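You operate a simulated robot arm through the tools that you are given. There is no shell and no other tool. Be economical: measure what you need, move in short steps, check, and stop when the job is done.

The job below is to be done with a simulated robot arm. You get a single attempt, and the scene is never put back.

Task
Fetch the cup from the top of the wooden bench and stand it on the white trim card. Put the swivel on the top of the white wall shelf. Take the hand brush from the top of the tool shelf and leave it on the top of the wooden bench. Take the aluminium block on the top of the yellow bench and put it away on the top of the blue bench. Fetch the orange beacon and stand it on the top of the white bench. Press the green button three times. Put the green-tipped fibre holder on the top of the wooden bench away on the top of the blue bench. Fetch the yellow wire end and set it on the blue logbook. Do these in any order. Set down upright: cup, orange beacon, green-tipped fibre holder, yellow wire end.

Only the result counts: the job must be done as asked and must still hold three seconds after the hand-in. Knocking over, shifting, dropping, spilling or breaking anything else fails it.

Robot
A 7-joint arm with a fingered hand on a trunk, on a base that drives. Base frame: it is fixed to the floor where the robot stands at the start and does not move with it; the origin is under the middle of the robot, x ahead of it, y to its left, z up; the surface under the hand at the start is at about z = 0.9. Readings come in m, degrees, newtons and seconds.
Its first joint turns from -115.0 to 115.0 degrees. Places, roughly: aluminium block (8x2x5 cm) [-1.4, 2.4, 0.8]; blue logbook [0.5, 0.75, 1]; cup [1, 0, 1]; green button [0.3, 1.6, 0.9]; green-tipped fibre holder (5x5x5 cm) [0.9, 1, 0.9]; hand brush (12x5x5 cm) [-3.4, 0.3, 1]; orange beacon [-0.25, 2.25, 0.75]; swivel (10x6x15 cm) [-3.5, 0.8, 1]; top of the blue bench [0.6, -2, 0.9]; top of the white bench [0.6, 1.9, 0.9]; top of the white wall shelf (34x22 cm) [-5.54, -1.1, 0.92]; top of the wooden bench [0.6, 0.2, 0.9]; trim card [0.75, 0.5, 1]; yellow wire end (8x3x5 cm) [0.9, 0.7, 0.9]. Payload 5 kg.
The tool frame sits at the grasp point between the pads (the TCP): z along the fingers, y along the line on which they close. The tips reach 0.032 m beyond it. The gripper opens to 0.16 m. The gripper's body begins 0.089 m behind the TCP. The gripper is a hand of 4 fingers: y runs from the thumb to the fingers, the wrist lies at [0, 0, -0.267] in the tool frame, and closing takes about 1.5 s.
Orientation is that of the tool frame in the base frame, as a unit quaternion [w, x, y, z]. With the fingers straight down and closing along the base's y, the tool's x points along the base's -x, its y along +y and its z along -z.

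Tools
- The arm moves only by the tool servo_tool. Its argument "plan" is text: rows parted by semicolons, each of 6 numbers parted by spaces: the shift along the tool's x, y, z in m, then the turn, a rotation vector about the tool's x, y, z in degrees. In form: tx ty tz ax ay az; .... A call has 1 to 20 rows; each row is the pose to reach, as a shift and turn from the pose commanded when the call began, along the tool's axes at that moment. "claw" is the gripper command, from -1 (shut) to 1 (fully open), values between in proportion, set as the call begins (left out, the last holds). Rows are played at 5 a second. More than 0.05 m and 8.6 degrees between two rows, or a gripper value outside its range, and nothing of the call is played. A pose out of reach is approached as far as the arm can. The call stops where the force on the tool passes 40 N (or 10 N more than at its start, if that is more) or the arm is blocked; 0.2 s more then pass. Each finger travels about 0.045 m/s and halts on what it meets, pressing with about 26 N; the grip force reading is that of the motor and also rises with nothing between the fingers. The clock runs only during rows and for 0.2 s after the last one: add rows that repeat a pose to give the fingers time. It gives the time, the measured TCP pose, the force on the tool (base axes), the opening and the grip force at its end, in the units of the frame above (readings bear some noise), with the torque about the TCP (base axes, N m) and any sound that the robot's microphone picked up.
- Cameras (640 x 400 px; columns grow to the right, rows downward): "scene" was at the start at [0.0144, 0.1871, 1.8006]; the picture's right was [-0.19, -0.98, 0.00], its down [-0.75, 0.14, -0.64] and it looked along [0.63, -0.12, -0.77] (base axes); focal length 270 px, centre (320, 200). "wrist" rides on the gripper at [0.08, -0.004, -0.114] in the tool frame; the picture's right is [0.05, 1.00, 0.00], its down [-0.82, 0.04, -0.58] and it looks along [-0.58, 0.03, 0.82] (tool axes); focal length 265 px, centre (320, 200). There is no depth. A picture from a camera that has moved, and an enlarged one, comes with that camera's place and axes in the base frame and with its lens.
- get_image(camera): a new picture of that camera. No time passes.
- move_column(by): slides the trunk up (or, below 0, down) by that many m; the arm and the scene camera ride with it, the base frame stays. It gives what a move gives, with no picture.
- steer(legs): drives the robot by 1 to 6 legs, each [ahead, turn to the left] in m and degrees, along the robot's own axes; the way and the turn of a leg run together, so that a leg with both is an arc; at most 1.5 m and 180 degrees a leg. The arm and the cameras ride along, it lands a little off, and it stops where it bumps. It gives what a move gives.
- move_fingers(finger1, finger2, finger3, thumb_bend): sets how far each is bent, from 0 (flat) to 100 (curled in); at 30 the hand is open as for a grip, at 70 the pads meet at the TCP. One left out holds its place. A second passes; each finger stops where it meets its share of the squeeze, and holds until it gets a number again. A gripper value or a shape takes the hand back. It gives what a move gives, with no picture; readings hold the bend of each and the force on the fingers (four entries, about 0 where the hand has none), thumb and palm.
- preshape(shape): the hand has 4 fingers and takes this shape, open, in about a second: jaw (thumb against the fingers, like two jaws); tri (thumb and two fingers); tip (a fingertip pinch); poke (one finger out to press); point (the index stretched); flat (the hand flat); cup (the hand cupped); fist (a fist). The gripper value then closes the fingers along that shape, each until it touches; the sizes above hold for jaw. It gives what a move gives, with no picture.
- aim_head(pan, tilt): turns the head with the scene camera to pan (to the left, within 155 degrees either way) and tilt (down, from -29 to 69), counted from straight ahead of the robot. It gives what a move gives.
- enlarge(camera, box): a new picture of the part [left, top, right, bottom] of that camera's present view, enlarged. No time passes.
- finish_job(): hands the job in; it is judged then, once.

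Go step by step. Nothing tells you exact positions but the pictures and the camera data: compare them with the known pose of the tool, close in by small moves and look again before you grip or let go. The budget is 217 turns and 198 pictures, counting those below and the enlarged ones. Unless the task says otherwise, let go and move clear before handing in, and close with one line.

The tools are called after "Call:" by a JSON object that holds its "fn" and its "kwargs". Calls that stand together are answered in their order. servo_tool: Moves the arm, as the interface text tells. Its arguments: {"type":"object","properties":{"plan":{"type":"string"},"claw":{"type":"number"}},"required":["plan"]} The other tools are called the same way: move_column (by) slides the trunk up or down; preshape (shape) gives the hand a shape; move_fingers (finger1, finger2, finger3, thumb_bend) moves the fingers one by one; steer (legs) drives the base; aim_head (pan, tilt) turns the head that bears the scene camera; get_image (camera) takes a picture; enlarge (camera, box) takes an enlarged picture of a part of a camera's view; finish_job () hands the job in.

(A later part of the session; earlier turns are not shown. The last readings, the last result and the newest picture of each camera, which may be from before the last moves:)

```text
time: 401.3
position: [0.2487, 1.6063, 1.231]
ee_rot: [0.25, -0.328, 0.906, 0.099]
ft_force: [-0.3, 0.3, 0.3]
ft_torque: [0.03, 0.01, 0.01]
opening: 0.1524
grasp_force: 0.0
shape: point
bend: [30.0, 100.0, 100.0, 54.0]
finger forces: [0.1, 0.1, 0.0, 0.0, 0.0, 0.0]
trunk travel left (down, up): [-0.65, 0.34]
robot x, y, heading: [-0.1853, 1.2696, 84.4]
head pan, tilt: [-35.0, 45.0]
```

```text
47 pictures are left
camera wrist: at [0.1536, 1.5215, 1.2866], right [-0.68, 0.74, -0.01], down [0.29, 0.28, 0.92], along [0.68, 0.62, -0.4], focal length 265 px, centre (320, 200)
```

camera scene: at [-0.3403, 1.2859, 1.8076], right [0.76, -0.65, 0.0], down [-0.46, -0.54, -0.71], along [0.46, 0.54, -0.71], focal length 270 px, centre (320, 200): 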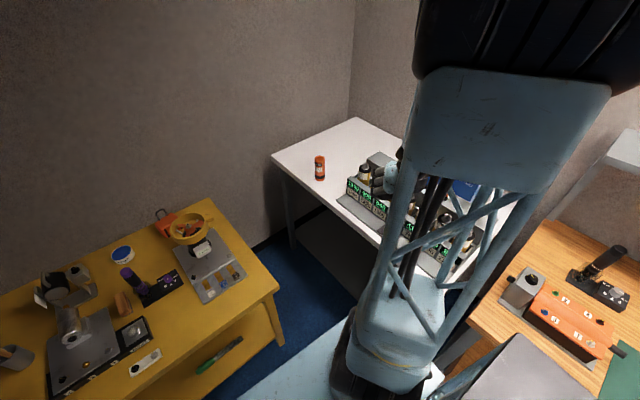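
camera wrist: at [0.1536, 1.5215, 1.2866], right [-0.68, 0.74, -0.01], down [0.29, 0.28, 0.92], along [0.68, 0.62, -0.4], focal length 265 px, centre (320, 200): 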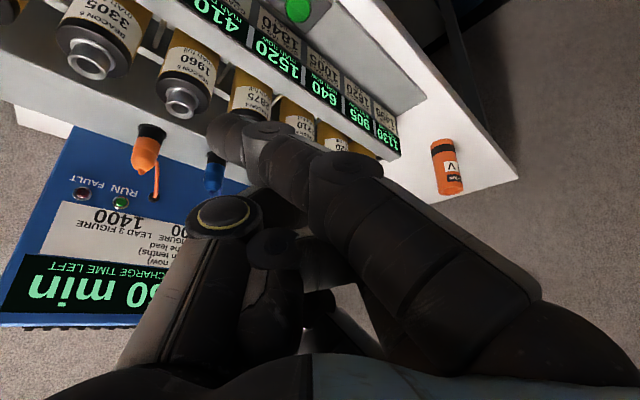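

Index is stretched and the beacon stands in view. Button top is about (0.329, 1.638, 0.93); bring the fingertip ~7 cm above it and look.

Call:
{"fn": "servo_tool", "kwargs": {"plan": "0.0047 0.0048 0.0417 0 0 0; 0.0094 0.0095 0.0834 0 0 0; 0.014 0.0143 0.1252 0 0 0; 0.0187 0.019 0.1669 0 0 0; 0.0234 0.0238 0.2086 0 0 0; 0.0234 0.0238 0.2086 0 0 0"}}

Call:
{"fn": "get_image", "kwargs": {"camera": "wrist"}}

Call:
{"fn": "aim_head", "kwargs": {"pan": -50, "tilt": 45}}

Call:
{"fn": "get_image", "kwargs": {"camera": "scene"}}

```text
time: 402.7
position: [0.2983, 1.6813, 1.0403]
ee_rot: [0.249, -0.327, 0.906, 0.098]
ft_force: [-0.2, 1.1, -0.3]
ft_torque: [0.04, 0.02, 0.0]
opening: 0.1525
grasp_force: 0.0
shape: point
bend: [30.0, 100.0, 100.0, 54.0]
finger forces: [0.0, 0.1, 0.0, 0.0, 0.0, 0.0]
trunk travel left (down, up): [-0.65, 0.34]
robot x, y, heading: [-0.186, 1.2674, 84.6]
head pan, tilt: [-35.0, 45.0]
```

```text
46 pictures are left
camera wrist: at [0.2039, 1.5958, 1.0957], right [-0.68, 0.74, -0.01], down [0.29, 0.28, 0.92], along [0.68, 0.62, -0.4], focal length 265 px, centre (320, 200)
```

wrist: 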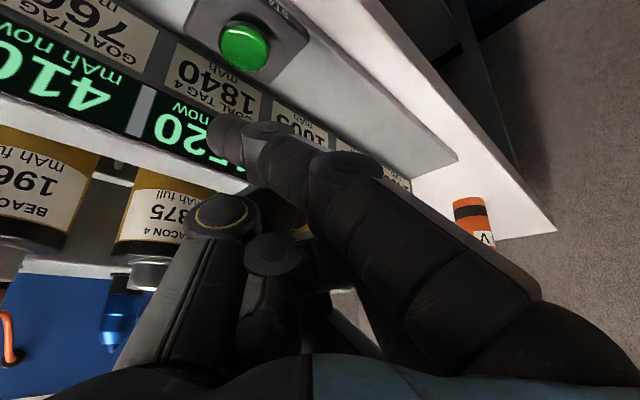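

```text
time: 403.5
position: [0.2973, 1.6812, 1.0403]
ee_rot: [0.249, -0.329, 0.906, 0.099]
ft_force: [-0.1, -0.7, -0.2]
ft_torque: [-0.02, -0.02, -0.02]
opening: 0.1522
grasp_force: 0.2
shape: point
bend: [30.0, 100.0, 100.0, 54.0]
finger forces: [0.0, 0.1, 0.1, 0.0, 0.1, 0.1]
trunk travel left (down, up): [-0.65, 0.34]
robot x, y, heading: [-0.1824, 1.2651, 84.3]
head pan, tilt: [-50.0, 45.0]
```

```text
45 pictures are left
camera scene: at [-0.3258, 1.2703, 1.8076], right [0.57, -0.82, 0.0], down [-0.58, -0.4, -0.71], along [0.58, 0.4, -0.71], focal length 270 px, centre (320, 200)
```

scene: 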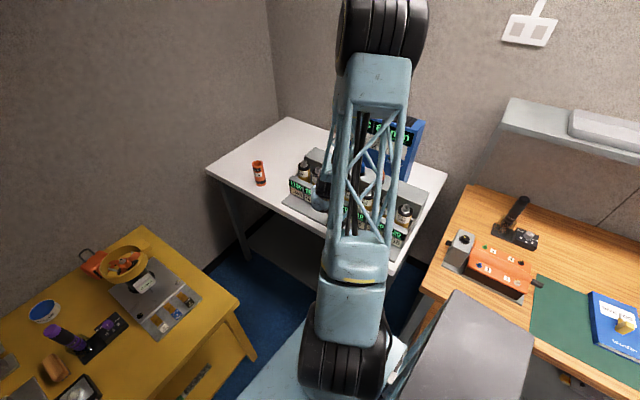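

Fingertip is nearly straight above the button. Descend 5 cm and look.

Call:
{"fn": "servo_tool", "kwargs": {"plan": "0.007 0 0.0153 0 0 0; 0.014 0 0.0305 0 0 0; 0.0211 -0.0003 0.0458 0 0 0; 0.0211 -0.0003 0.0458 0 0 0"}}

Call:
{"fn": "get_image", "kwargs": {"camera": "wrist"}}

```text
time: 404.5
position: [0.3028, 1.6872, 0.9913]
ee_rot: [0.25, -0.327, 0.906, 0.097]
ft_force: [1.0, 0.0, 0.1]
ft_torque: [0.01, -0.01, 0.01]
opening: 0.1522
grasp_force: 0.0
shape: point
bend: [30.0, 100.0, 100.0, 54.0]
finger forces: [0.0, 0.0, 0.1, 0.0, 0.0, 0.0]
trunk travel left (down, up): [-0.65, 0.34]
robot x, y, heading: [-0.1832, 1.2679, 84.7]
head pan, tilt: [-50.0, 45.0]
```

```text
44 pictures are left
camera wrist: at [0.2076, 1.6017, 1.0467], right [-0.68, 0.74, -0.01], down [0.29, 0.28, 0.92], along [0.68, 0.62, -0.4], focal length 265 px, centre (320, 200)
```

wrist: 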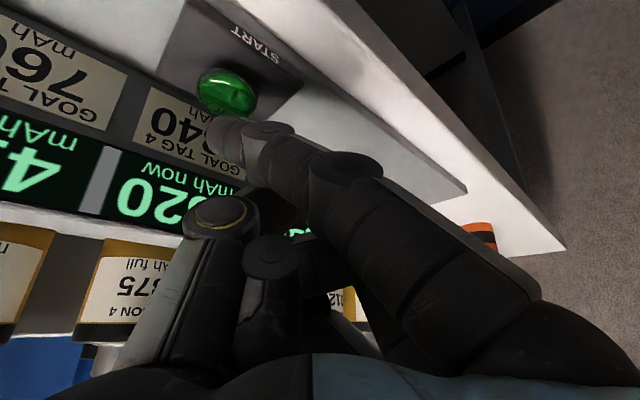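

Very close and aligned. Press: descend in small increments watching force/sound.

Call:
{"fn": "servo_tool", "kwargs": {"plan": "0.0026 0 0.0043 0 0 0; 0.0052 -0.0002 0.0086 0 0 0; 0.0052 -0.0002 0.0086 0 0 0"}}

Call:
{"fn": "servo_tool", "kwargs": {"plan": "0.0016 0 0.0026 0 0 0; 0.0031 -0.0001 0.0051 0 0 0; 0.0031 -0.0001 0.0051 0 0 0"}}

Call:
{"fn": "get_image", "kwargs": {"camera": "wrist"}}

```text
time: 405.3
position: [0.3041, 1.6882, 0.9814]
ee_rot: [0.25, -0.329, 0.905, 0.099]
ft_force: [0.1, 0.1, 0.1]
ft_torque: [0.0, -0.02, 0.02]
opening: 0.1522
grasp_force: 0.1
shape: point
bend: [30.0, 100.0, 100.0, 54.0]
finger forces: [0.0, 0.1, 0.1, 0.0, 0.0, 0.1]
trunk travel left (down, up): [-0.65, 0.34]
robot x, y, heading: [-0.1848, 1.2659, 84.4]
head pan, tilt: [-50.0, 45.0]
```

```text
time: 406.1
position: [0.3037, 1.6877, 0.9744]
ee_rot: [0.249, -0.328, 0.906, 0.099]
ft_force: [-0.3, 0.1, -0.8]
ft_torque: [0.01, 0.01, -0.01]
opening: 0.1524
grasp_force: 0.1
shape: point
bend: [30.0, 100.0, 100.0, 54.0]
finger forces: [0.0, 0.0, 0.1, 0.1, 0.0, 0.0]
trunk travel left (down, up): [-0.65, 0.34]
robot x, y, heading: [-0.1788, 1.2703, 84.5]
head pan, tilt: [-50.0, 45.0]
```

```text
43 pictures are left
camera wrist: at [0.2081, 1.6024, 1.0308], right [-0.68, 0.74, -0.01], down [0.29, 0.28, 0.92], along [0.68, 0.62, -0.4], focal length 265 px, centre (320, 200)
```

wrist: 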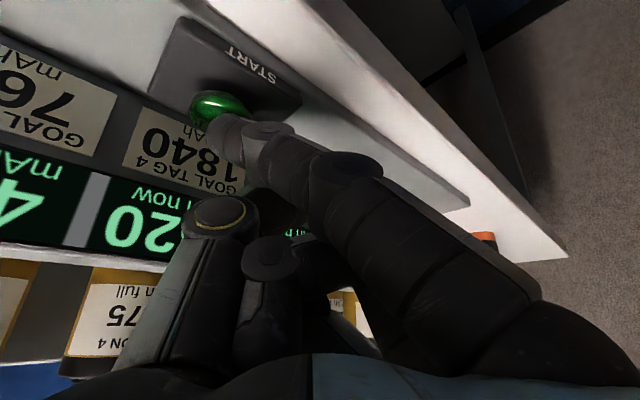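

Call:
{"fn": "servo_tool", "kwargs": {"plan": "0.0016 0 0.0026 0 0 0; 0.0026 -0.0001 0.0043 0 0 0; 0.0026 -0.0001 0.0043 0 0 0"}}

Call:
{"fn": "servo_tool", "kwargs": {"plan": "0.0016 0 0.0026 0 0 0; 0.0026 -0.0001 0.0043 0 0 0; 0.0026 -0.0001 0.0043 0 0 0"}}

Call:
{"fn": "get_image", "kwargs": {"camera": "wrist"}}

```text
time: 406.9
position: [0.3034, 1.687, 0.9696]
ee_rot: [0.25, -0.328, 0.906, 0.099]
ft_force: [0.9, 0.1, -0.6]
ft_torque: [-0.03, -0.02, 0.02]
opening: 0.1521
grasp_force: 0.1
shape: point
bend: [30.0, 100.0, 100.0, 54.0]
finger forces: [0.0, 0.1, 0.1, 0.0, 0.0, 0.0]
trunk travel left (down, up): [-0.65, 0.34]
robot x, y, heading: [-0.1836, 1.2685, 84.6]
head pan, tilt: [-50.0, 45.0]
```

```text
time: 407.7
position: [0.3035, 1.6883, 0.9651]
ee_rot: [0.249, -0.329, 0.906, 0.099]
ft_force: [0.2, 1.0, 2.5]
ft_torque: [-0.11, 0.03, 0.0]
opening: 0.1525
grasp_force: 0.1
shape: point
bend: [30.0, 100.0, 100.0, 54.0]
finger forces: [2.4, 0.0, 0.0, 0.0, 0.1, 0.1]
trunk travel left (down, up): [-0.65, 0.34]
robot x, y, heading: [-0.1822, 1.266, 84.8]
head pan, tilt: [-50.0, 45.0]
heard: click
```

```text
42 pictures are left
camera wrist: at [0.2078, 1.6022, 1.0206], right [-0.68, 0.74, -0.01], down [0.29, 0.28, 0.92], along [0.68, 0.62, -0.4], focal length 265 px, centre (320, 200)
```

wrist: 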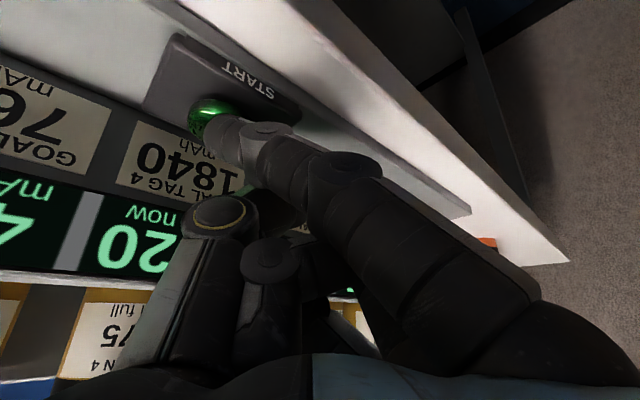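

One click heard. Lift 1.5 cm, then press a second time.

Call:
{"fn": "servo_tool", "kwargs": {"plan": "-0.0039 0.0001 -0.0064 0 0 0; -0.0078 0.0003 -0.0129 0 0 0; -0.0078 0.0003 -0.0129 0 0 0"}}

Call:
{"fn": "servo_tool", "kwargs": {"plan": "0.0026 -0.0001 0.0043 0 0 0; 0.0052 -0.0002 0.0086 0 0 0; 0.0078 -0.0003 0.0129 0 0 0; 0.0078 -0.0003 0.0129 0 0 0"}}

```text
time: 408.5
position: [0.3019, 1.6874, 0.979]
ee_rot: [0.25, -0.328, 0.906, 0.098]
ft_force: [0.0, -0.5, -0.7]
ft_torque: [-0.01, 0.0, 0.0]
opening: 0.1522
grasp_force: 0.1
shape: point
bend: [30.0, 100.0, 100.0, 54.0]
finger forces: [0.1, 0.0, 0.0, 0.1, 0.1, 0.1]
trunk travel left (down, up): [-0.65, 0.34]
robot x, y, heading: [-0.1819, 1.2689, 84.4]
head pan, tilt: [-50.0, 45.0]
```

```text
time: 409.5
position: [0.3023, 1.6879, 0.9654]
ee_rot: [0.249, -0.328, 0.906, 0.099]
ft_force: [0.6, 0.7, 2.0]
ft_torque: [-0.1, -0.01, -0.04]
opening: 0.152
grasp_force: 0.2
shape: point
bend: [30.0, 100.0, 100.0, 54.0]
finger forces: [2.2, 0.1, 0.0, 0.0, 0.0, 0.0]
trunk travel left (down, up): [-0.65, 0.34]
robot x, y, heading: [-0.1827, 1.2669, 84.4]
head pan, tilt: [-50.0, 45.0]
heard: click
```

Second click. Once more: lift, then press the third time, then lift clear.

Call:
{"fn": "servo_tool", "kwargs": {"plan": "-0.0039 0.0001 -0.0064 0 0 0; -0.0078 0.0003 -0.0129 0 0 0; -0.0078 0.0003 -0.0129 0 0 0"}}

Call:
{"fn": "servo_tool", "kwargs": {"plan": "0.0026 -0.0001 0.0043 0 0 0; 0.0052 -0.0002 0.0086 0 0 0; 0.0078 -0.0003 0.0129 0 0 0; 0.0078 -0.0003 0.0129 0 0 0"}}

Call:
{"fn": "servo_tool", "kwargs": {"plan": "-0.018 0 -0.03 0 0 0; -0.036 0 -0.06 0 0 0; -0.06 0 -0.1 0 0 0; -0.083 0 -0.137 0 0 0; -0.107 0 -0.176 0 0 0; -0.12 0 -0.2 0 0 0; -0.12 0 -0.2 0 0 0"}}

Call:
{"fn": "preshape", "kwargs": {"shape": "jaw"}}

Call:
{"fn": "get_image", "kwargs": {"camera": "wrist"}}

```text
time: 410.3
position: [0.3032, 1.6888, 0.9794]
ee_rot: [0.249, -0.329, 0.906, 0.098]
ft_force: [-0.7, 0.1, -0.1]
ft_torque: [-0.01, 0.04, -0.03]
opening: 0.1525
grasp_force: 0.1
shape: point
bend: [30.0, 100.0, 100.0, 54.0]
finger forces: [0.1, 0.1, 0.1, 0.1, 0.0, 0.1]
trunk travel left (down, up): [-0.65, 0.34]
robot x, y, heading: [-0.1827, 1.2677, 84.8]
head pan, tilt: [-50.0, 45.0]
```

```text
time: 411.3
position: [0.3025, 1.6868, 0.9646]
ee_rot: [0.25, -0.329, 0.905, 0.099]
ft_force: [0.2, 1.1, 0.9]
ft_torque: [-0.12, 0.0, -0.02]
opening: 0.1526
grasp_force: 0.0
shape: point
bend: [30.0, 100.0, 100.0, 54.0]
finger forces: [2.5, 0.1, 0.1, 0.0, 0.0, 0.0]
trunk travel left (down, up): [-0.65, 0.34]
robot x, y, heading: [-0.1819, 1.2707, 84.5]
head pan, tilt: [-50.0, 45.0]
heard: click
```

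```text
time: 412.9
position: [0.3055, 1.6852, 1.197]
ee_rot: [0.248, -0.332, 0.905, 0.1]
ft_force: [6.8, -6.9, 0.6]
ft_torque: [0.62, 0.54, 0.5]
opening: 0.152
grasp_force: 0.1
shape: point
bend: [30.0, 100.0, 100.0, 55.0]
finger forces: [0.0, 0.1, 0.0, 0.0, 0.0, 0.0]
trunk travel left (down, up): [-0.65, 0.34]
robot x, y, heading: [-0.1864, 1.2675, 84.6]
head pan, tilt: [-50.0, 45.0]
```

```text
time: 413.8
position: [0.2995, 1.6928, 1.1971]
ee_rot: [0.248, -0.336, 0.903, 0.101]
ft_force: [0.1, -1.0, 0.6]
ft_torque: [-0.01, 0.03, 0.02]
opening: 0.1603
grasp_force: 0.0
shape: jaw
bend: [30.0, 30.0, 30.0, 30.0]
finger forces: [0.0, 0.0, 0.1, 0.0, 0.0, 0.1]
trunk travel left (down, up): [-0.65, 0.34]
robot x, y, heading: [-0.1863, 1.267, 84.3]
head pan, tilt: [-50.0, 45.0]
```

```text
41 pictures are left
camera wrist: at [0.2065, 1.6053, 1.2535], right [-0.69, 0.72, -0.01], down [0.28, 0.28, 0.92], along [0.67, 0.63, -0.4], focal length 265 px, centre (320, 200)
```

wrist: 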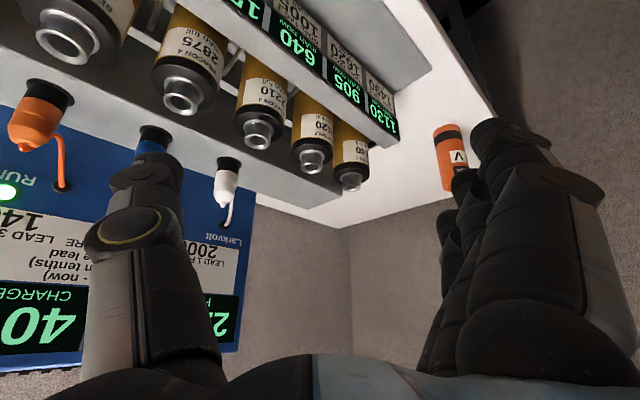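

Three clicks heard and the RUN light is on. There was a brief side force on lifting, so I check the charger area for anything disturbed.

Call:
{"fn": "enlarge", "kwargs": {"camera": "scene", "box": [200, 90, 460, 260]}}

```text
2.35 times, centred on (330, 175) of scene
camera zoom: at [-0.3256, 1.2701, 1.8076], right [0.57, -0.82, 0.0], down [-0.58, -0.4, -0.71], along [0.58, 0.4, -0.71], focal length 635 px, centre (296, 259)
```

zoom: 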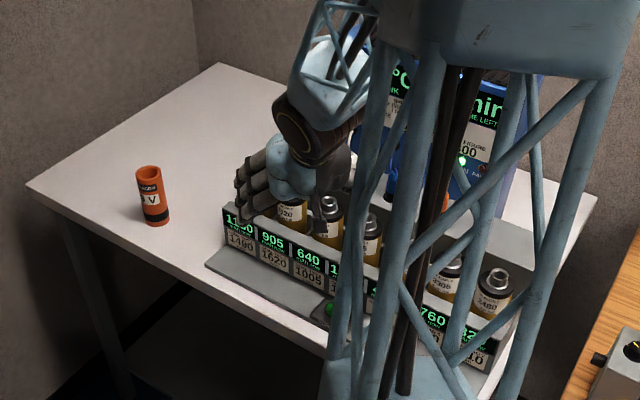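

Call:
{"fn": "servo_tool", "kwargs": {"plan": "0 0 -0.04 0 0 0; 0.02 0.01 -0.07 0 0 0; 0.055 0.022 -0.1 0 0 0; 0.09 0.035 -0.13 0 0 0; 0.12 0.047 -0.16 0 0 0; 0.1445 0.0573 -0.18 0 0 0; 0.1445 0.0573 -0.18 0 0 0"}}

Call:
{"fn": "get_image", "kwargs": {"camera": "wrist"}}

```text
time: 415.6
position: [0.198, 1.4969, 1.2922]
ee_rot: [0.253, -0.176, 0.95, 0.055]
ft_force: [0.2, -0.8, -0.1]
ft_torque: [0.02, 0.03, 0.01]
opening: 0.1601
grasp_force: 0.1
shape: jaw
bend: [30.0, 30.0, 30.0, 30.0]
finger forces: [0.0, 0.0, 0.0, 0.0, 0.0, 0.0]
out of reach, approached as far as the arm can: row 5, 6, 7
trunk travel left (down, up): [-0.65, 0.34]
robot x, y, heading: [-0.1857, 1.2668, 84.7]
head pan, tilt: [-50.0, 45.0]
stopped in row 7: the arm was blocked; the commanded pose is now the measured one
```

```text
39 pictures are left
camera wrist: at [0.0816, 1.4457, 1.3508], right [-0.4, 0.92, -0.01], down [0.38, 0.18, 0.91], along [0.83, 0.36, -0.42], focal length 265 px, centre (320, 200)
```

wrist: 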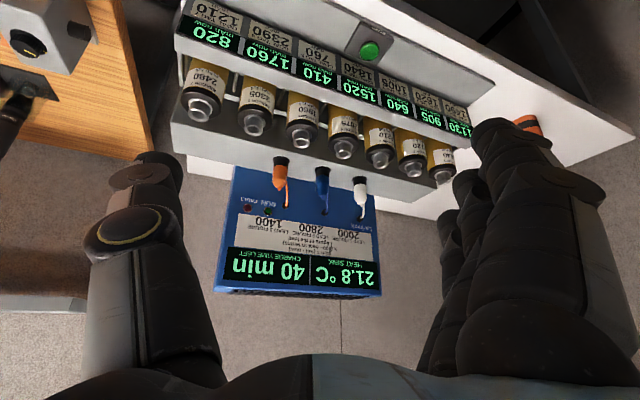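

All intact. Now the aluminium block: drive left along the yellow bench.

Call:
{"fn": "steer", "kwargs": {"legs": [[0, 95.5], [1.18, 0], [0, -90]]}}

Call:
{"fn": "aim_head", "kwargs": {"pan": 0, "tilt": 42}}

Call:
{"fn": "get_image", "kwargs": {"camera": "scene"}}

Call:
{"fn": "get_image", "kwargs": {"camera": "wrist"}}

```text
time: 429.8
position: [-0.995, 1.527, 1.2947]
ee_rot: [0.252, -0.218, 0.94, 0.065]
ft_force: [0.2, -0.4, 0.0]
ft_torque: [-0.01, 0.03, 0.0]
opening: 0.16
grasp_force: 0.0
shape: jaw
bend: [30.0, 30.0, 30.0, 30.0]
finger forces: [0.0, 0.1, 0.0, 0.0, 0.0, 0.0]
trunk travel left (down, up): [-0.65, 0.34]
robot x, y, heading: [-1.3537, 1.2618, 89.9]
head pan, tilt: [-50.0, 45.0]
```

```text
time: 431.0
position: [-0.9956, 1.528, 1.2925]
ee_rot: [0.251, -0.22, 0.94, 0.066]
ft_force: [0.8, 0.3, -0.2]
ft_torque: [-0.01, 0.01, 0.0]
opening: 0.1599
grasp_force: 0.0
shape: jaw
bend: [30.0, 30.0, 30.0, 30.0]
finger forces: [0.0, 0.0, 0.0, 0.0, 0.0, 0.0]
trunk travel left (down, up): [-0.65, 0.34]
robot x, y, heading: [-1.3556, 1.2658, 90.1]
head pan, tilt: [0.0, 42.0]
```

```text
38 pictures are left
camera scene: at [-1.4887, 1.2503, 1.8127], right [0.58, -0.82, 0.0], down [-0.54, -0.38, -0.75], along [0.61, 0.43, -0.66], focal length 270 px, centre (320, 200)
```

scene: 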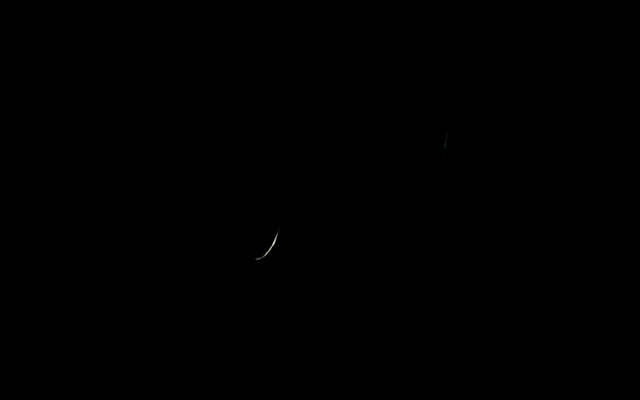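

```text
37 pictures are left
camera wrist: at [-1.1065, 1.4676, 1.3508], right [-0.49, 0.87, -0.01], down [0.36, 0.21, 0.91], along [0.8, 0.44, -0.42], focal length 265 px, centre (320, 200)
```

wrist: 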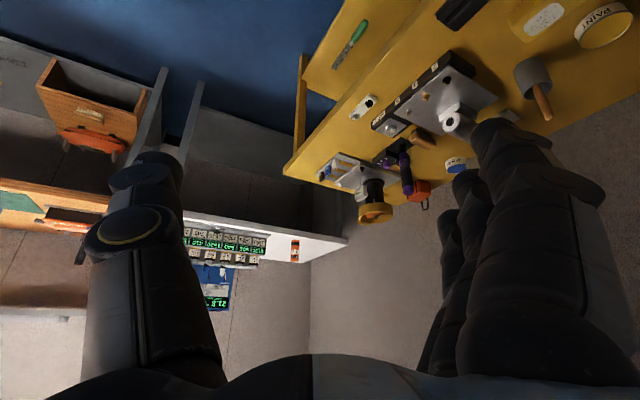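

The folded arm is blocking the head camera. Unfold the arm to the front.

Call:
{"fn": "servo_tool", "kwargs": {"plan": "0.012 0.0448 -0.0024 -2.7 0.07 -4.7; 0.0239 0.0897 -0.0048 -5.4 0.15 -9.4; 0.0359 0.1345 -0.0072 -8.2 0.2 -14; 0.0479 0.1793 -0.0096 -10.9 0.3 -18.7; 0.0598 0.2242 -0.012 -13.6 0.4 -23.4; 0.0718 0.269 -0.0144 -16.3 0.45 -28.1; 0.0838 0.3138 -0.0168 -19 0.5 -32.8; 0.0957 0.3587 -0.0192 -21.7 0.6 -37.5; 0.1077 0.4035 -0.0216 -24.5 0.7 -42.2; 0.1197 0.4483 -0.024 -27.2 0.75 -46.8; 0.1316 0.4932 -0.0264 -29.9 0.8 -51.5; 0.1436 0.538 -0.0288 -32.6 0.9 -56.2; 0.1436 0.538 -0.0288 -32.6 0.9 -56.2"}}

Call:
{"fn": "aim_head", "kwargs": {"pan": 0, "tilt": 42}}

Call:
{"fn": "get_image", "kwargs": {"camera": "scene"}}

Call:
{"fn": "get_image", "kwargs": {"camera": "wrist"}}

```text
time: 433.8
position: [-1.361, 1.9469, 1.2557]
ee_rot: [-0.177, 0.691, -0.674, -0.192]
ft_force: [-0.1, -0.7, 0.8]
ft_torque: [0.04, -0.02, -0.05]
opening: 0.1599
grasp_force: 0.2
shape: jaw
bend: [30.0, 30.0, 30.0, 30.0]
finger forces: [0.1, 0.1, 0.0, 0.0, 0.0, 0.1]
out of reach, approached as far as the arm can: row 1, 2, 3, 4
trunk travel left (down, up): [-0.65, 0.34]
robot x, y, heading: [-1.3512, 1.262, 89.9]
head pan, tilt: [0.0, 42.0]
```

```text
time: 434.4
position: [-1.3592, 1.948, 1.2547]
ee_rot: [-0.178, 0.69, -0.675, -0.19]
ft_force: [0.9, -0.3, -0.8]
ft_torque: [0.0, -0.06, -0.01]
opening: 0.1601
grasp_force: 0.0
shape: jaw
bend: [30.0, 30.0, 30.0, 30.0]
finger forces: [0.0, 0.1, 0.0, 0.1, 0.0, 0.0]
trunk travel left (down, up): [-0.65, 0.34]
robot x, y, heading: [-1.3537, 1.2621, 90.3]
head pan, tilt: [0.0, 42.0]
```

```text
36 pictures are left
camera scene: at [-1.5573, 1.2855, 1.8119], right [1.0, 0.0, 0.0], down [0.0, -0.67, -0.74], along [0.0, 0.74, -0.67], focal length 270 px, centre (320, 200)
```

scene: 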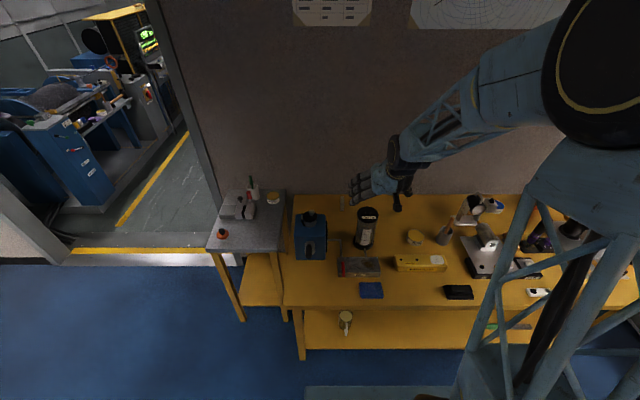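

```text
35 pictures are left
camera wrist: at [-1.3519, 1.8218, 1.3125], right [-1.0, -0.07, -0.01], down [-0.04, 0.41, 0.91], along [-0.06, 0.91, -0.42], focal length 265 px, centre (320, 200)
```

wrist: 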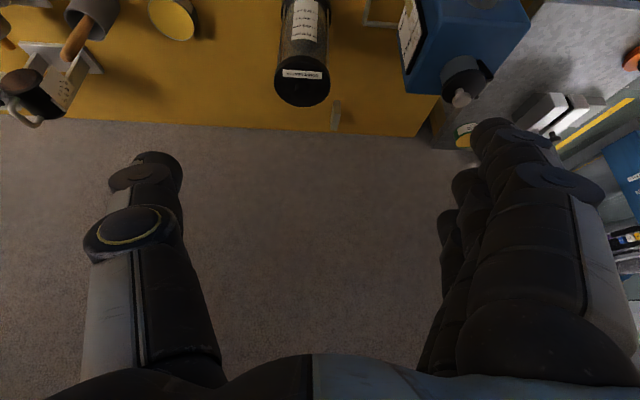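

The aluminium block is behind the black canister near (-1.43, 2.41). Zoom in.

Call:
{"fn": "enlarge", "kwargs": {"camera": "wrist", "box": [280, 60, 400, 140]}}

Call:
{"fn": "enlarge", "kwargs": {"camera": "scene", "box": [285, 180, 425, 270]}}

```text
5.00 times, centred on (340, 100) of wrist
camera zoom: at [-1.3519, 1.8218, 1.3125], right [-1.0, -0.07, -0.01], down [-0.04, 0.41, 0.91], along [-0.06, 0.91, -0.42], focal length 1327 px, centre (220, 700)
```

zoom: 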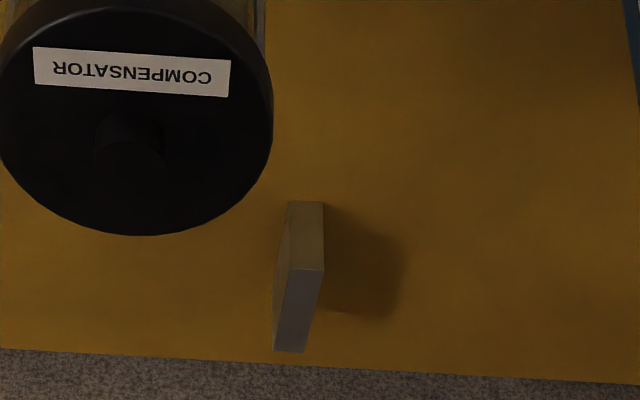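

```text
4.44 times, centred on (355, 225) of scene
camera zoom: at [-1.5573, 1.2855, 1.8119], right [1.0, 0.0, 0.0], down [0.0, -0.67, -0.74], along [0.0, 0.74, -0.67], focal length 1200 px, centre (164, 89)
```

zoom: 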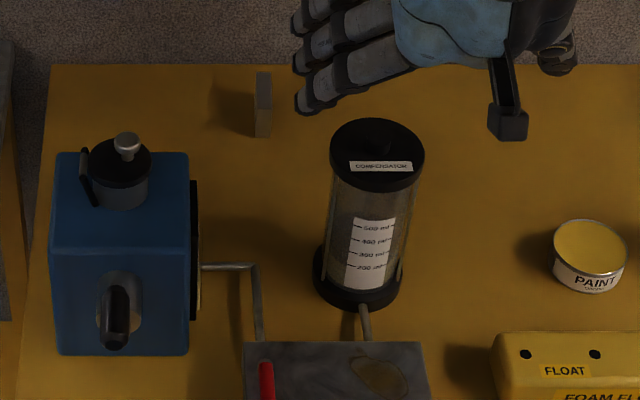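

Block stands on edge at x≈-1.433, y 2.36–2.44, top z≈0.805; 2 cm thick along x. Move forward 0.09 m, lower the trunk, and approach.

Call:
{"fn": "steer", "kwargs": {"legs": [[0.09, 0]]}}

Call:
{"fn": "move_column", "kwargs": {"by": -0.1}}

```text
time: 435.5
position: [-1.3587, 2.0391, 1.2544]
ee_rot: [-0.178, 0.69, -0.676, -0.19]
ft_force: [0.8, 1.6, -0.8]
ft_torque: [-0.02, 0.03, 0.02]
opening: 0.1599
grasp_force: 0.0
shape: jaw
bend: [30.0, 30.0, 30.0, 30.0]
finger forces: [0.0, 0.1, 0.1, 0.1, 0.0, 0.0]
trunk travel left (down, up): [-0.65, 0.34]
robot x, y, heading: [-1.3523, 1.3553, 89.9]
head pan, tilt: [0.0, 42.0]
```

```text
time: 436.8
position: [-1.3587, 2.037, 1.1541]
ee_rot: [-0.177, 0.69, -0.675, -0.191]
ft_force: [-0.2, -0.2, 0.4]
ft_torque: [-0.01, -0.04, 0.01]
opening: 0.1599
grasp_force: 0.0
shape: jaw
bend: [30.0, 30.0, 30.0, 30.0]
finger forces: [0.0, 0.1, 0.0, 0.0, 0.0, 0.0]
trunk travel left (down, up): [-0.55, 0.44]
robot x, y, heading: [-1.3509, 1.3545, 89.9]
head pan, tilt: [0.0, 42.0]
```

Call:
{"fn": "servo_tool", "kwargs": {"plan": "-0.0383 0.0081 0.0224 0.6 0 1.1; -0.0766 0.0163 0.0448 1.3 0 2.2; -0.1148 0.0244 0.0671 1.9 -0.1 3.2; -0.1531 0.0326 0.0895 2.5 -0.1 4.3; -0.1914 0.0407 0.1119 3.1 -0.1 5.4; -0.2297 0.0488 0.1343 3.8 -0.1 6.5; -0.2679 0.057 0.1566 4.4 -0.1 7.5; -0.3062 0.0651 0.179 5 -0.1 8.6; -0.3062 0.0651 0.179 5 -0.1 8.6", "claw": 0.2}}

Call:
{"fn": "get_image", "kwargs": {"camera": "wrist"}}

```text
time: 438.8
position: [-1.4333, 2.3927, 1.1537]
ee_rot: [0.194, -0.629, 0.733, 0.175]
ft_force: [-0.3, -0.5, -0.1]
ft_torque: [-0.01, 0.03, -0.01]
opening: 0.0962
grasp_force: 0.1
shape: jaw
bend: [71.0, 71.0, 71.0, 69.0]
finger forces: [0.1, 0.0, 0.0, 0.0, 0.0, 0.1]
trunk travel left (down, up): [-0.55, 0.44]
robot x, y, heading: [-1.3509, 1.3593, 89.8]
head pan, tilt: [0.0, 42.0]
```

```text
32 pictures are left
camera wrist: at [-1.4474, 2.2676, 1.2112], right [-0.99, 0.1, -0.01], down [0.03, 0.41, 0.91], along [0.1, 0.9, -0.42], focal length 265 px, centre (320, 200)
```

wrist: 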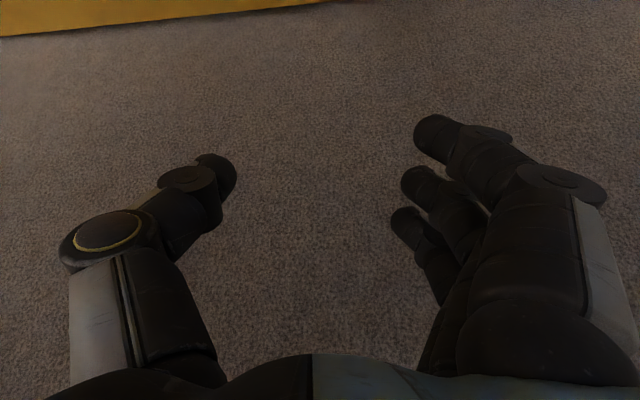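

Call:
{"fn": "servo_tool", "kwargs": {"plan": "0.0202 -0.0005 0.0346 0 0 0; 0.0404 -0.001 0.0693 0 0 0; 0.0605 -0.0015 0.1039 0 0 0; 0.0807 -0.002 0.1386 0 0 0; 0.1009 -0.0025 0.1732 0 0 0; 0.1009 -0.0025 0.1732 0 0 0"}}

Call:
{"fn": "get_image", "kwargs": {"camera": "wrist"}}

Call:
{"fn": "enlarge", "kwargs": {"camera": "scene", "box": [285, 150, 425, 240]}}

```text
time: 440.2
position: [-1.434, 2.3906, 0.9538]
ee_rot: [0.193, -0.629, 0.733, 0.174]
ft_force: [0.1, 0.3, -0.5]
ft_torque: [-0.01, -0.01, -0.01]
opening: 0.0966
grasp_force: 0.1
shape: jaw
bend: [71.0, 71.0, 71.0, 69.0]
finger forces: [0.0, 0.1, 0.0, 0.0, 0.0, 0.0]
trunk travel left (down, up): [-0.55, 0.44]
robot x, y, heading: [-1.3485, 1.3551, 89.7]
head pan, tilt: [0.0, 42.0]
```

```text
31 pictures are left
camera wrist: at [-1.4479, 2.2651, 1.0111], right [-0.99, 0.1, -0.01], down [0.03, 0.41, 0.91], along [0.1, 0.9, -0.42], focal length 265 px, centre (320, 200)
```

wrist: 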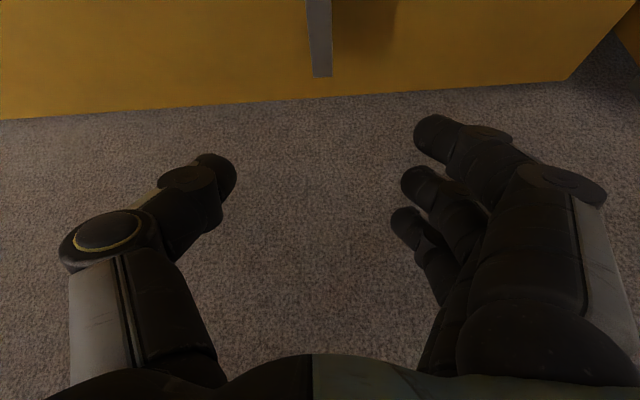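

```text
4.44 times, centred on (355, 195) of scene
camera zoom: at [-1.5573, 1.3764, 1.7119], right [1.0, 0.0, 0.0], down [0.0, -0.67, -0.74], along [0.0, 0.74, -0.67], focal length 1200 px, centre (164, 222)
```

zoom: 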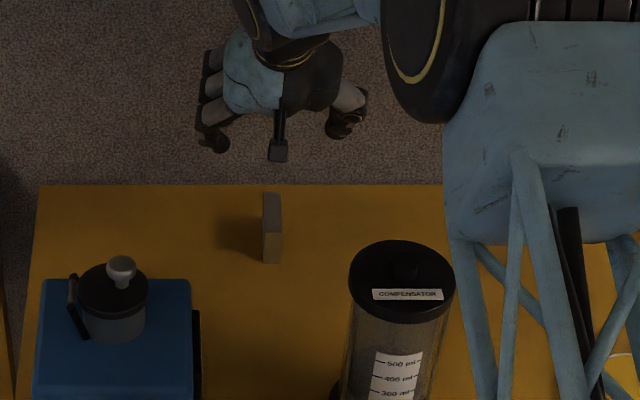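

Block centre refined to (-1.431, 2.395). Descend to z≈0.812.

Call:
{"fn": "servo_tool", "kwargs": {"plan": "0.017 -0.001 0.0313 0 0 0; 0.0339 -0.002 0.0626 0 0 0; 0.0509 -0.003 0.0939 0 0 0; 0.0678 -0.0042 0.1252 0 0 0; 0.0678 -0.0042 0.1252 0 0 0"}}

Call:
{"fn": "get_image", "kwargs": {"camera": "wrist"}}

```text
time: 441.4
position: [-1.4294, 2.3953, 0.8122]
ee_rot: [0.194, -0.629, 0.733, 0.175]
ft_force: [-0.8, 1.2, -0.8]
ft_torque: [-0.01, 0.02, -0.02]
opening: 0.0966
grasp_force: 0.1
shape: jaw
bend: [71.0, 71.0, 71.0, 69.0]
finger forces: [0.1, 0.0, 0.0, 0.1, 0.0, 0.0]
trunk travel left (down, up): [-0.55, 0.44]
robot x, y, heading: [-1.3531, 1.3533, 90.0]
head pan, tilt: [0.0, 42.0]
```

```text
29 pictures are left
camera wrist: at [-1.4431, 2.2696, 0.8709], right [-0.99, 0.1, -0.01], down [0.03, 0.41, 0.91], along [0.1, 0.9, -0.42], focal length 265 px, centre (320, 200)
```

wrist: 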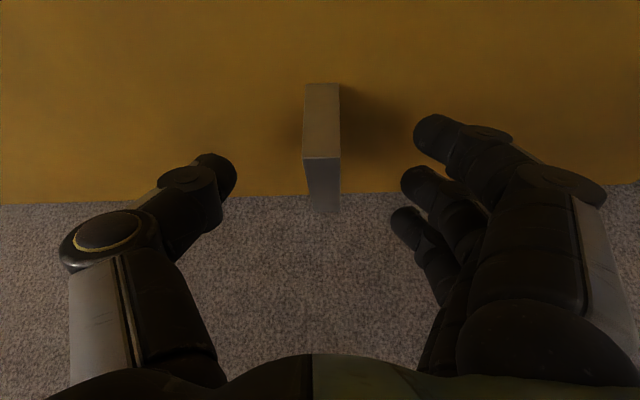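

Centred. Close and lift.

Call:
{"fn": "servo_tool", "kwargs": {"plan": "0 0 0 0 0 0; 0 0 0 0 0 0; 0 0 0 0 0 0; 0 0 0 0 0 0; 0 0 0 0 0 0; 0 0 0 0 0 0; 0 0 0 0 0 0; 0 0 0 0 0 0; 0 0 0 0 0 0", "claw": -1}}

Call:
{"fn": "get_image", "kwargs": {"camera": "wrist"}}

```text
time: 443.4
position: [-1.4291, 2.3942, 0.8131]
ee_rot: [0.193, -0.629, 0.733, 0.174]
ft_force: [0.0, 0.3, 0.6]
ft_torque: [0.02, 0.03, 0.02]
opening: 0.0128
grasp_force: 25.7
shape: jaw
bend: [71.0, 72.0, 71.0, 71.0]
finger forces: [8.4, 8.4, 6.8, 0.0, 23.0, 0.0]
trunk travel left (down, up): [-0.55, 0.44]
robot x, y, heading: [-1.3504, 1.3516, 89.9]
head pan, tilt: [0.0, 42.0]
```

```text
28 pictures are left
camera wrist: at [-1.4433, 2.2696, 0.8711], right [-0.99, 0.1, -0.01], down [0.03, 0.42, 0.91], along [0.1, 0.9, -0.42], focal length 265 px, centre (320, 200)
```

wrist: 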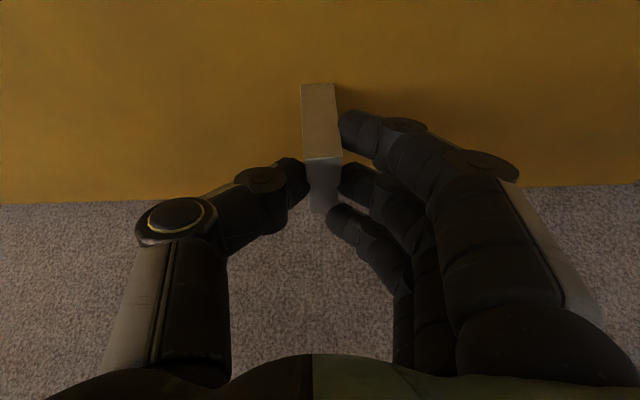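

Held firmly. Lift straight up, then pull in.

Call:
{"fn": "servo_tool", "kwargs": {"plan": "-0.0208 0.0005 -0.0357 0 0 0; -0.0416 0.001 -0.0715 0 0 0; -0.0624 0.0016 -0.1072 0 0 0; -0.0833 0.0021 -0.1429 0 0 0; -0.1041 0.0026 -0.1786 0 0 0; -0.1249 0.0031 -0.2144 0 0 0; -0.1457 0.0037 -0.2501 0 0 0; -0.1665 0.0042 -0.2858 0 0 0; -0.1332 -0.0099 -0.3126 0 0 0; -0.1 -0.024 -0.3395 0 0 0; -0.0667 -0.0381 -0.3663 0 0 0; -0.0334 -0.0522 -0.3931 0 0 0; -0.0001 -0.0664 -0.42 0 0 0; 0.0332 -0.0805 -0.4468 0 0 0; 0.0664 -0.0946 -0.4736 0 0 0; 0.0997 -0.1087 -0.5005 0 0 0; 0.133 -0.1228 -0.5273 0 0 0; 0.133 -0.1228 -0.5273 0 0 0"}}

Call:
{"fn": "move_column", "kwargs": {"by": 0.2}}

Call:
{"fn": "get_image", "kwargs": {"camera": "wrist"}}

```text
time: 447.2
position: [-1.3572, 1.9998, 1.1963]
ee_rot: [0.193, -0.629, 0.733, 0.174]
ft_force: [-0.4, -0.5, -2.0]
ft_torque: [0.02, -0.03, 0.0]
opening: 0.0127
grasp_force: 25.9
shape: jaw
bend: [71.0, 72.0, 71.0, 71.0]
finger forces: [8.5, 8.2, 6.6, 0.0, 23.2, 0.0]
trunk travel left (down, up): [-0.55, 0.44]
robot x, y, heading: [-1.3532, 1.3557, 89.8]
head pan, tilt: [0.0, 42.0]
```

```text
time: 449.4
position: [-1.3577, 2.0003, 1.3976]
ee_rot: [0.192, -0.629, 0.733, 0.174]
ft_force: [-0.8, 0.1, -1.5]
ft_torque: [-0.05, -0.03, 0.0]
opening: 0.0127
grasp_force: 26.1
shape: jaw
bend: [71.0, 72.0, 71.0, 71.0]
finger forces: [8.5, 8.2, 6.5, 0.0, 23.2, 0.0]
trunk travel left (down, up): [-0.75, 0.24]
robot x, y, heading: [-1.3526, 1.3552, 90.1]
head pan, tilt: [0.0, 42.0]
```

```text
27 pictures are left
camera wrist: at [-1.3719, 1.8754, 1.4554], right [-0.99, 0.1, -0.01], down [0.03, 0.42, 0.91], along [0.1, 0.9, -0.42], focal length 265 px, centre (320, 200)
```

wrist: 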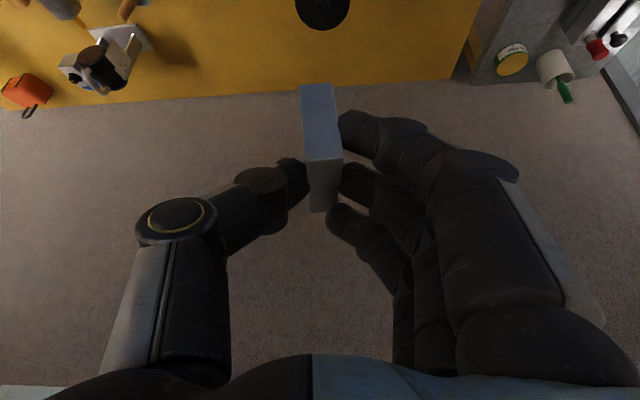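

Block held. Drive to the blue bench, keeping clear of benches and cart.

Call:
{"fn": "steer", "kwargs": {"legs": [[-0.3, 0], [0, -126.9], [1.25, 0], [0, -53], [1.5, 0]]}}

Call:
{"fn": "aim_head", "kwargs": {"pan": 0, "tilt": 40}}

Call:
{"fn": "get_image", "kwargs": {"camera": "scene"}}

```text
time: 472.5
position: [-0.3544, -1.8544, 1.3973]
ee_rot: [0.173, 0.737, 0.624, -0.195]
ft_force: [0.6, -0.6, -2.0]
ft_torque: [0.01, -0.03, -0.02]
opening: 0.0128
grasp_force: 26.2
shape: jaw
bend: [71.0, 72.0, 71.0, 71.0]
finger forces: [8.5, 8.2, 6.4, 0.0, 23.1, 0.1]
trunk travel left (down, up): [-0.75, 0.24]
robot x, y, heading: [-0.3496, -1.2075, -90.7]
head pan, tilt: [0.0, 42.0]
```

```text
time: 473.1
position: [-0.3539, -1.8534, 1.3984]
ee_rot: [0.171, 0.737, 0.624, -0.195]
ft_force: [0.6, -1.2, -1.8]
ft_torque: [0.01, 0.02, 0.0]
opening: 0.0128
grasp_force: 25.7
shape: jaw
bend: [71.0, 72.0, 71.0, 71.0]
finger forces: [8.7, 8.2, 6.4, 0.0, 23.1, 0.0]
trunk travel left (down, up): [-0.75, 0.24]
robot x, y, heading: [-0.3507, -1.2055, -90.9]
head pan, tilt: [0.0, 40.0]
```

```text
26 pictures are left
camera scene: at [-0.1482, -1.237, 1.9148], right [-1.0, 0.01, 0.0], down [0.01, 0.64, -0.77], along [-0.01, -0.77, -0.64], focal length 270 px, centre (320, 200)
```

scene: 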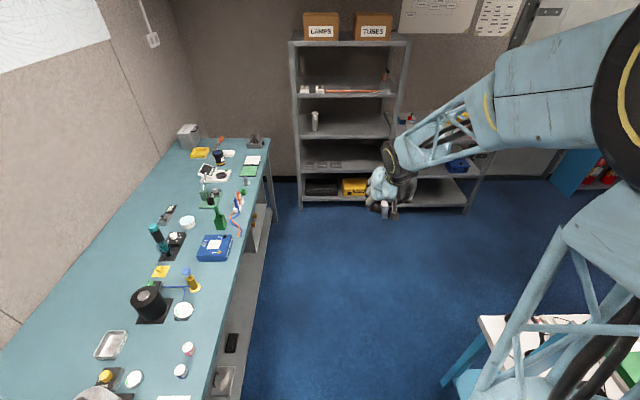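

Now turn to face the blue bench and move up to it.

Call:
{"fn": "steer", "kwargs": {"legs": [[0, 91], [0.2, 0]]}}

Call:
{"fn": "aim_head", "kwargs": {"pan": 5, "tilt": 45}}

Call:
{"fn": "get_image", "kwargs": {"camera": "scene"}}

```text
time: 478.7
position: [0.4974, -1.2236, 1.3963]
ee_rot: [0.259, 0.086, 0.962, -0.017]
ft_force: [0.5, 0.4, -2.1]
ft_torque: [-0.02, 0.06, -0.01]
opening: 0.0127
grasp_force: 25.9
shape: jaw
bend: [71.0, 72.0, 71.0, 71.0]
finger forces: [8.5, 8.3, 6.4, 0.0, 23.0, 0.0]
trunk travel left (down, up): [-0.75, 0.24]
robot x, y, heading: [-0.1534, -1.2084, -1.3]
head pan, tilt: [0.0, 40.0]
```

```text
time: 479.4
position: [0.4945, -1.2235, 1.3973]
ee_rot: [0.259, 0.086, 0.962, -0.017]
ft_force: [-0.1, 0.6, -1.7]
ft_torque: [-0.04, 0.03, -0.01]
opening: 0.0128
grasp_force: 25.9
shape: jaw
bend: [71.0, 72.0, 71.0, 71.0]
finger forces: [8.4, 8.1, 6.3, 0.1, 23.0, 0.0]
trunk travel left (down, up): [-0.75, 0.24]
robot x, y, heading: [-0.1502, -1.2118, -1.1]
head pan, tilt: [5.0, 45.0]
```

```text
25 pictures are left
camera scene: at [-0.1261, -1.0045, 1.9076], right [0.06, -1.0, 0.0], down [-0.71, -0.04, -0.71], along [0.71, 0.04, -0.71], focal length 270 px, centre (320, 200)
```

scene: 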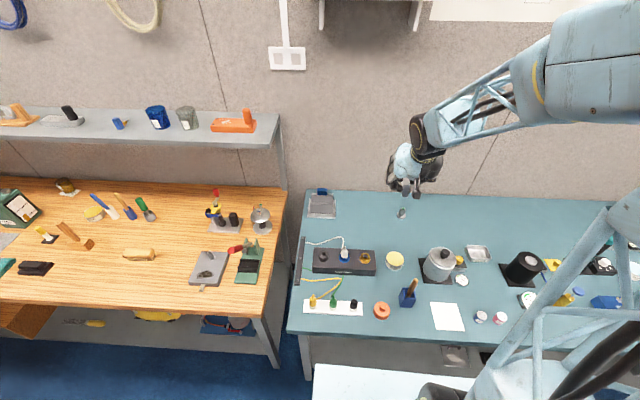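

A free spot at (0.75, -1.17), well clear of the holder and others. Carry the block there and descend to z≈1.10.

Call:
{"fn": "servo_tool", "kwargs": {"plan": "-0.0067 0.0104 0.0422 0 0 0; -0.0134 0.0208 0.0844 0 0 0; -0.0201 0.0312 0.1265 0 0 0; -0.0268 0.0416 0.1687 0 0 0; -0.0334 0.0521 0.2109 0 0 0; -0.0401 0.0625 0.2531 0 0 0; -0.0468 0.0729 0.2952 0 0 0; -0.0535 0.0833 0.3374 0 0 0; -0.0602 0.0937 0.3796 0 0 0; -0.0602 0.0937 0.3796 0 0 0"}}

Call:
{"fn": "get_image", "kwargs": {"camera": "wrist"}}

Call:
{"fn": "get_image", "kwargs": {"camera": "scene"}}

```text
time: 481.6
position: [0.7512, -1.1688, 1.102]
ee_rot: [0.259, 0.086, 0.962, -0.017]
ft_force: [-0.3, -0.2, -0.1]
ft_torque: [0.04, 0.0, -0.01]
opening: 0.0127
grasp_force: 25.7
shape: jaw
bend: [71.0, 72.0, 71.0, 71.0]
finger forces: [8.5, 8.2, 6.3, 0.0, 22.9, 0.1]
trunk travel left (down, up): [-0.75, 0.24]
robot x, y, heading: [-0.1482, -1.2136, -1.6]
head pan, tilt: [5.0, 45.0]
```

```text
24 pictures are left
camera wrist: at [0.6242, -1.1514, 1.1595], right [0.13, 0.99, -0.01], down [0.41, -0.04, 0.91], along [0.9, -0.12, -0.42], focal length 265 px, centre (320, 200)
```

wrist: 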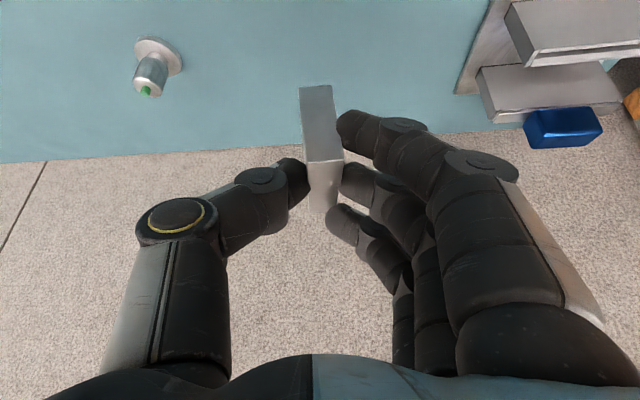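

```text
23 pictures are left
camera scene: at [-0.1266, -1.0045, 1.9077], right [0.06, -1.0, 0.0], down [-0.71, -0.04, -0.71], along [0.71, 0.04, -0.71], focal length 270 px, centre (320, 200)
```

scene: 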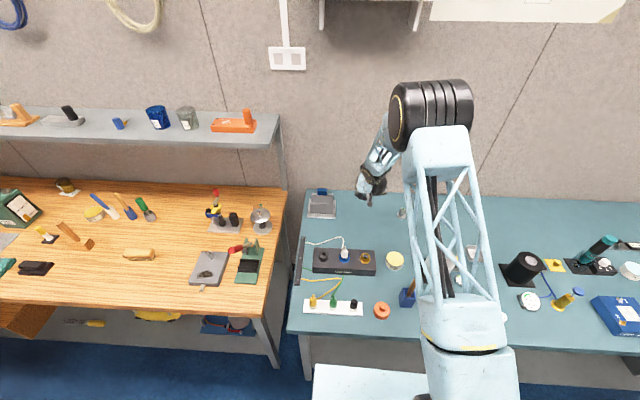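

Lower 12 cm, then to contact.

Call:
{"fn": "servo_tool", "kwargs": {"plan": "0.015 -0.0004 0.026 0 0 0; 0.03 -0.0007 0.052 0 0 0; 0.0451 -0.0011 0.0779 0 0 0; 0.0601 -0.0014 0.1039 0 0 0; 0.0601 -0.0014 0.1039 0 0 0"}}

Call:
{"fn": "servo_tool", "kwargs": {"plan": "0.003 0 0.0052 0 0 0; 0.006 -0.0001 0.0104 0 0 0; 0.006 -0.0001 0.0104 0 0 0"}}

Call:
{"fn": "servo_tool", "kwargs": {"plan": "0.0015 0 0.0026 0 0 0; 0.003 0 0.0052 0 0 0; 0.003 0 0.0052 0 0 0"}}

Call:
{"fn": "get_image", "kwargs": {"camera": "wrist"}}

```text
time: 482.8
position: [0.7516, -1.1687, 0.9804]
ee_rot: [0.26, 0.086, 0.962, -0.016]
ft_force: [-0.2, -0.5, -1.4]
ft_torque: [0.03, 0.02, 0.01]
opening: 0.0125
grasp_force: 26.3
shape: jaw
bend: [71.0, 72.0, 71.0, 71.0]
finger forces: [8.5, 8.2, 6.2, 0.1, 23.1, 0.1]
trunk travel left (down, up): [-0.75, 0.24]
robot x, y, heading: [-0.1507, -1.2099, -1.6]
head pan, tilt: [5.0, 45.0]
```

```text
time: 483.6
position: [0.7518, -1.1705, 0.9689]
ee_rot: [0.26, 0.086, 0.962, -0.017]
ft_force: [-0.1, 1.2, -1.3]
ft_torque: [0.02, 0.05, 0.01]
opening: 0.0129
grasp_force: 26.5
shape: jaw
bend: [71.0, 72.0, 71.0, 71.0]
finger forces: [8.5, 8.2, 6.3, 0.0, 22.9, 0.0]
trunk travel left (down, up): [-0.75, 0.24]
robot x, y, heading: [-0.1515, -1.2125, -1.5]
head pan, tilt: [5.0, 45.0]
```

```text
time: 484.4
position: [0.752, -1.1698, 0.9646]
ee_rot: [0.259, 0.086, 0.962, -0.018]
ft_force: [-0.8, 0.5, 4.1]
ft_torque: [0.02, -0.19, 0.03]
opening: 0.0128
grasp_force: 26.0
shape: jaw
bend: [71.0, 72.0, 71.0, 71.0]
finger forces: [8.7, 8.2, 7.7, 0.0, 24.1, 0.0]
trunk travel left (down, up): [-0.75, 0.24]
robot x, y, heading: [-0.1516, -1.2099, -1.6]
head pan, tilt: [5.0, 45.0]
```

```text
22 pictures are left
camera wrist: at [0.6255, -1.152, 1.0212], right [0.13, 0.99, -0.01], down [0.41, -0.04, 0.91], along [0.9, -0.12, -0.42], focal length 265 px, centre (320, 200)
```

wrist: 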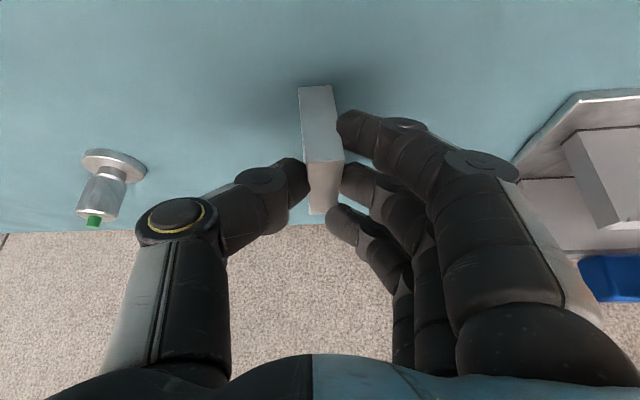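

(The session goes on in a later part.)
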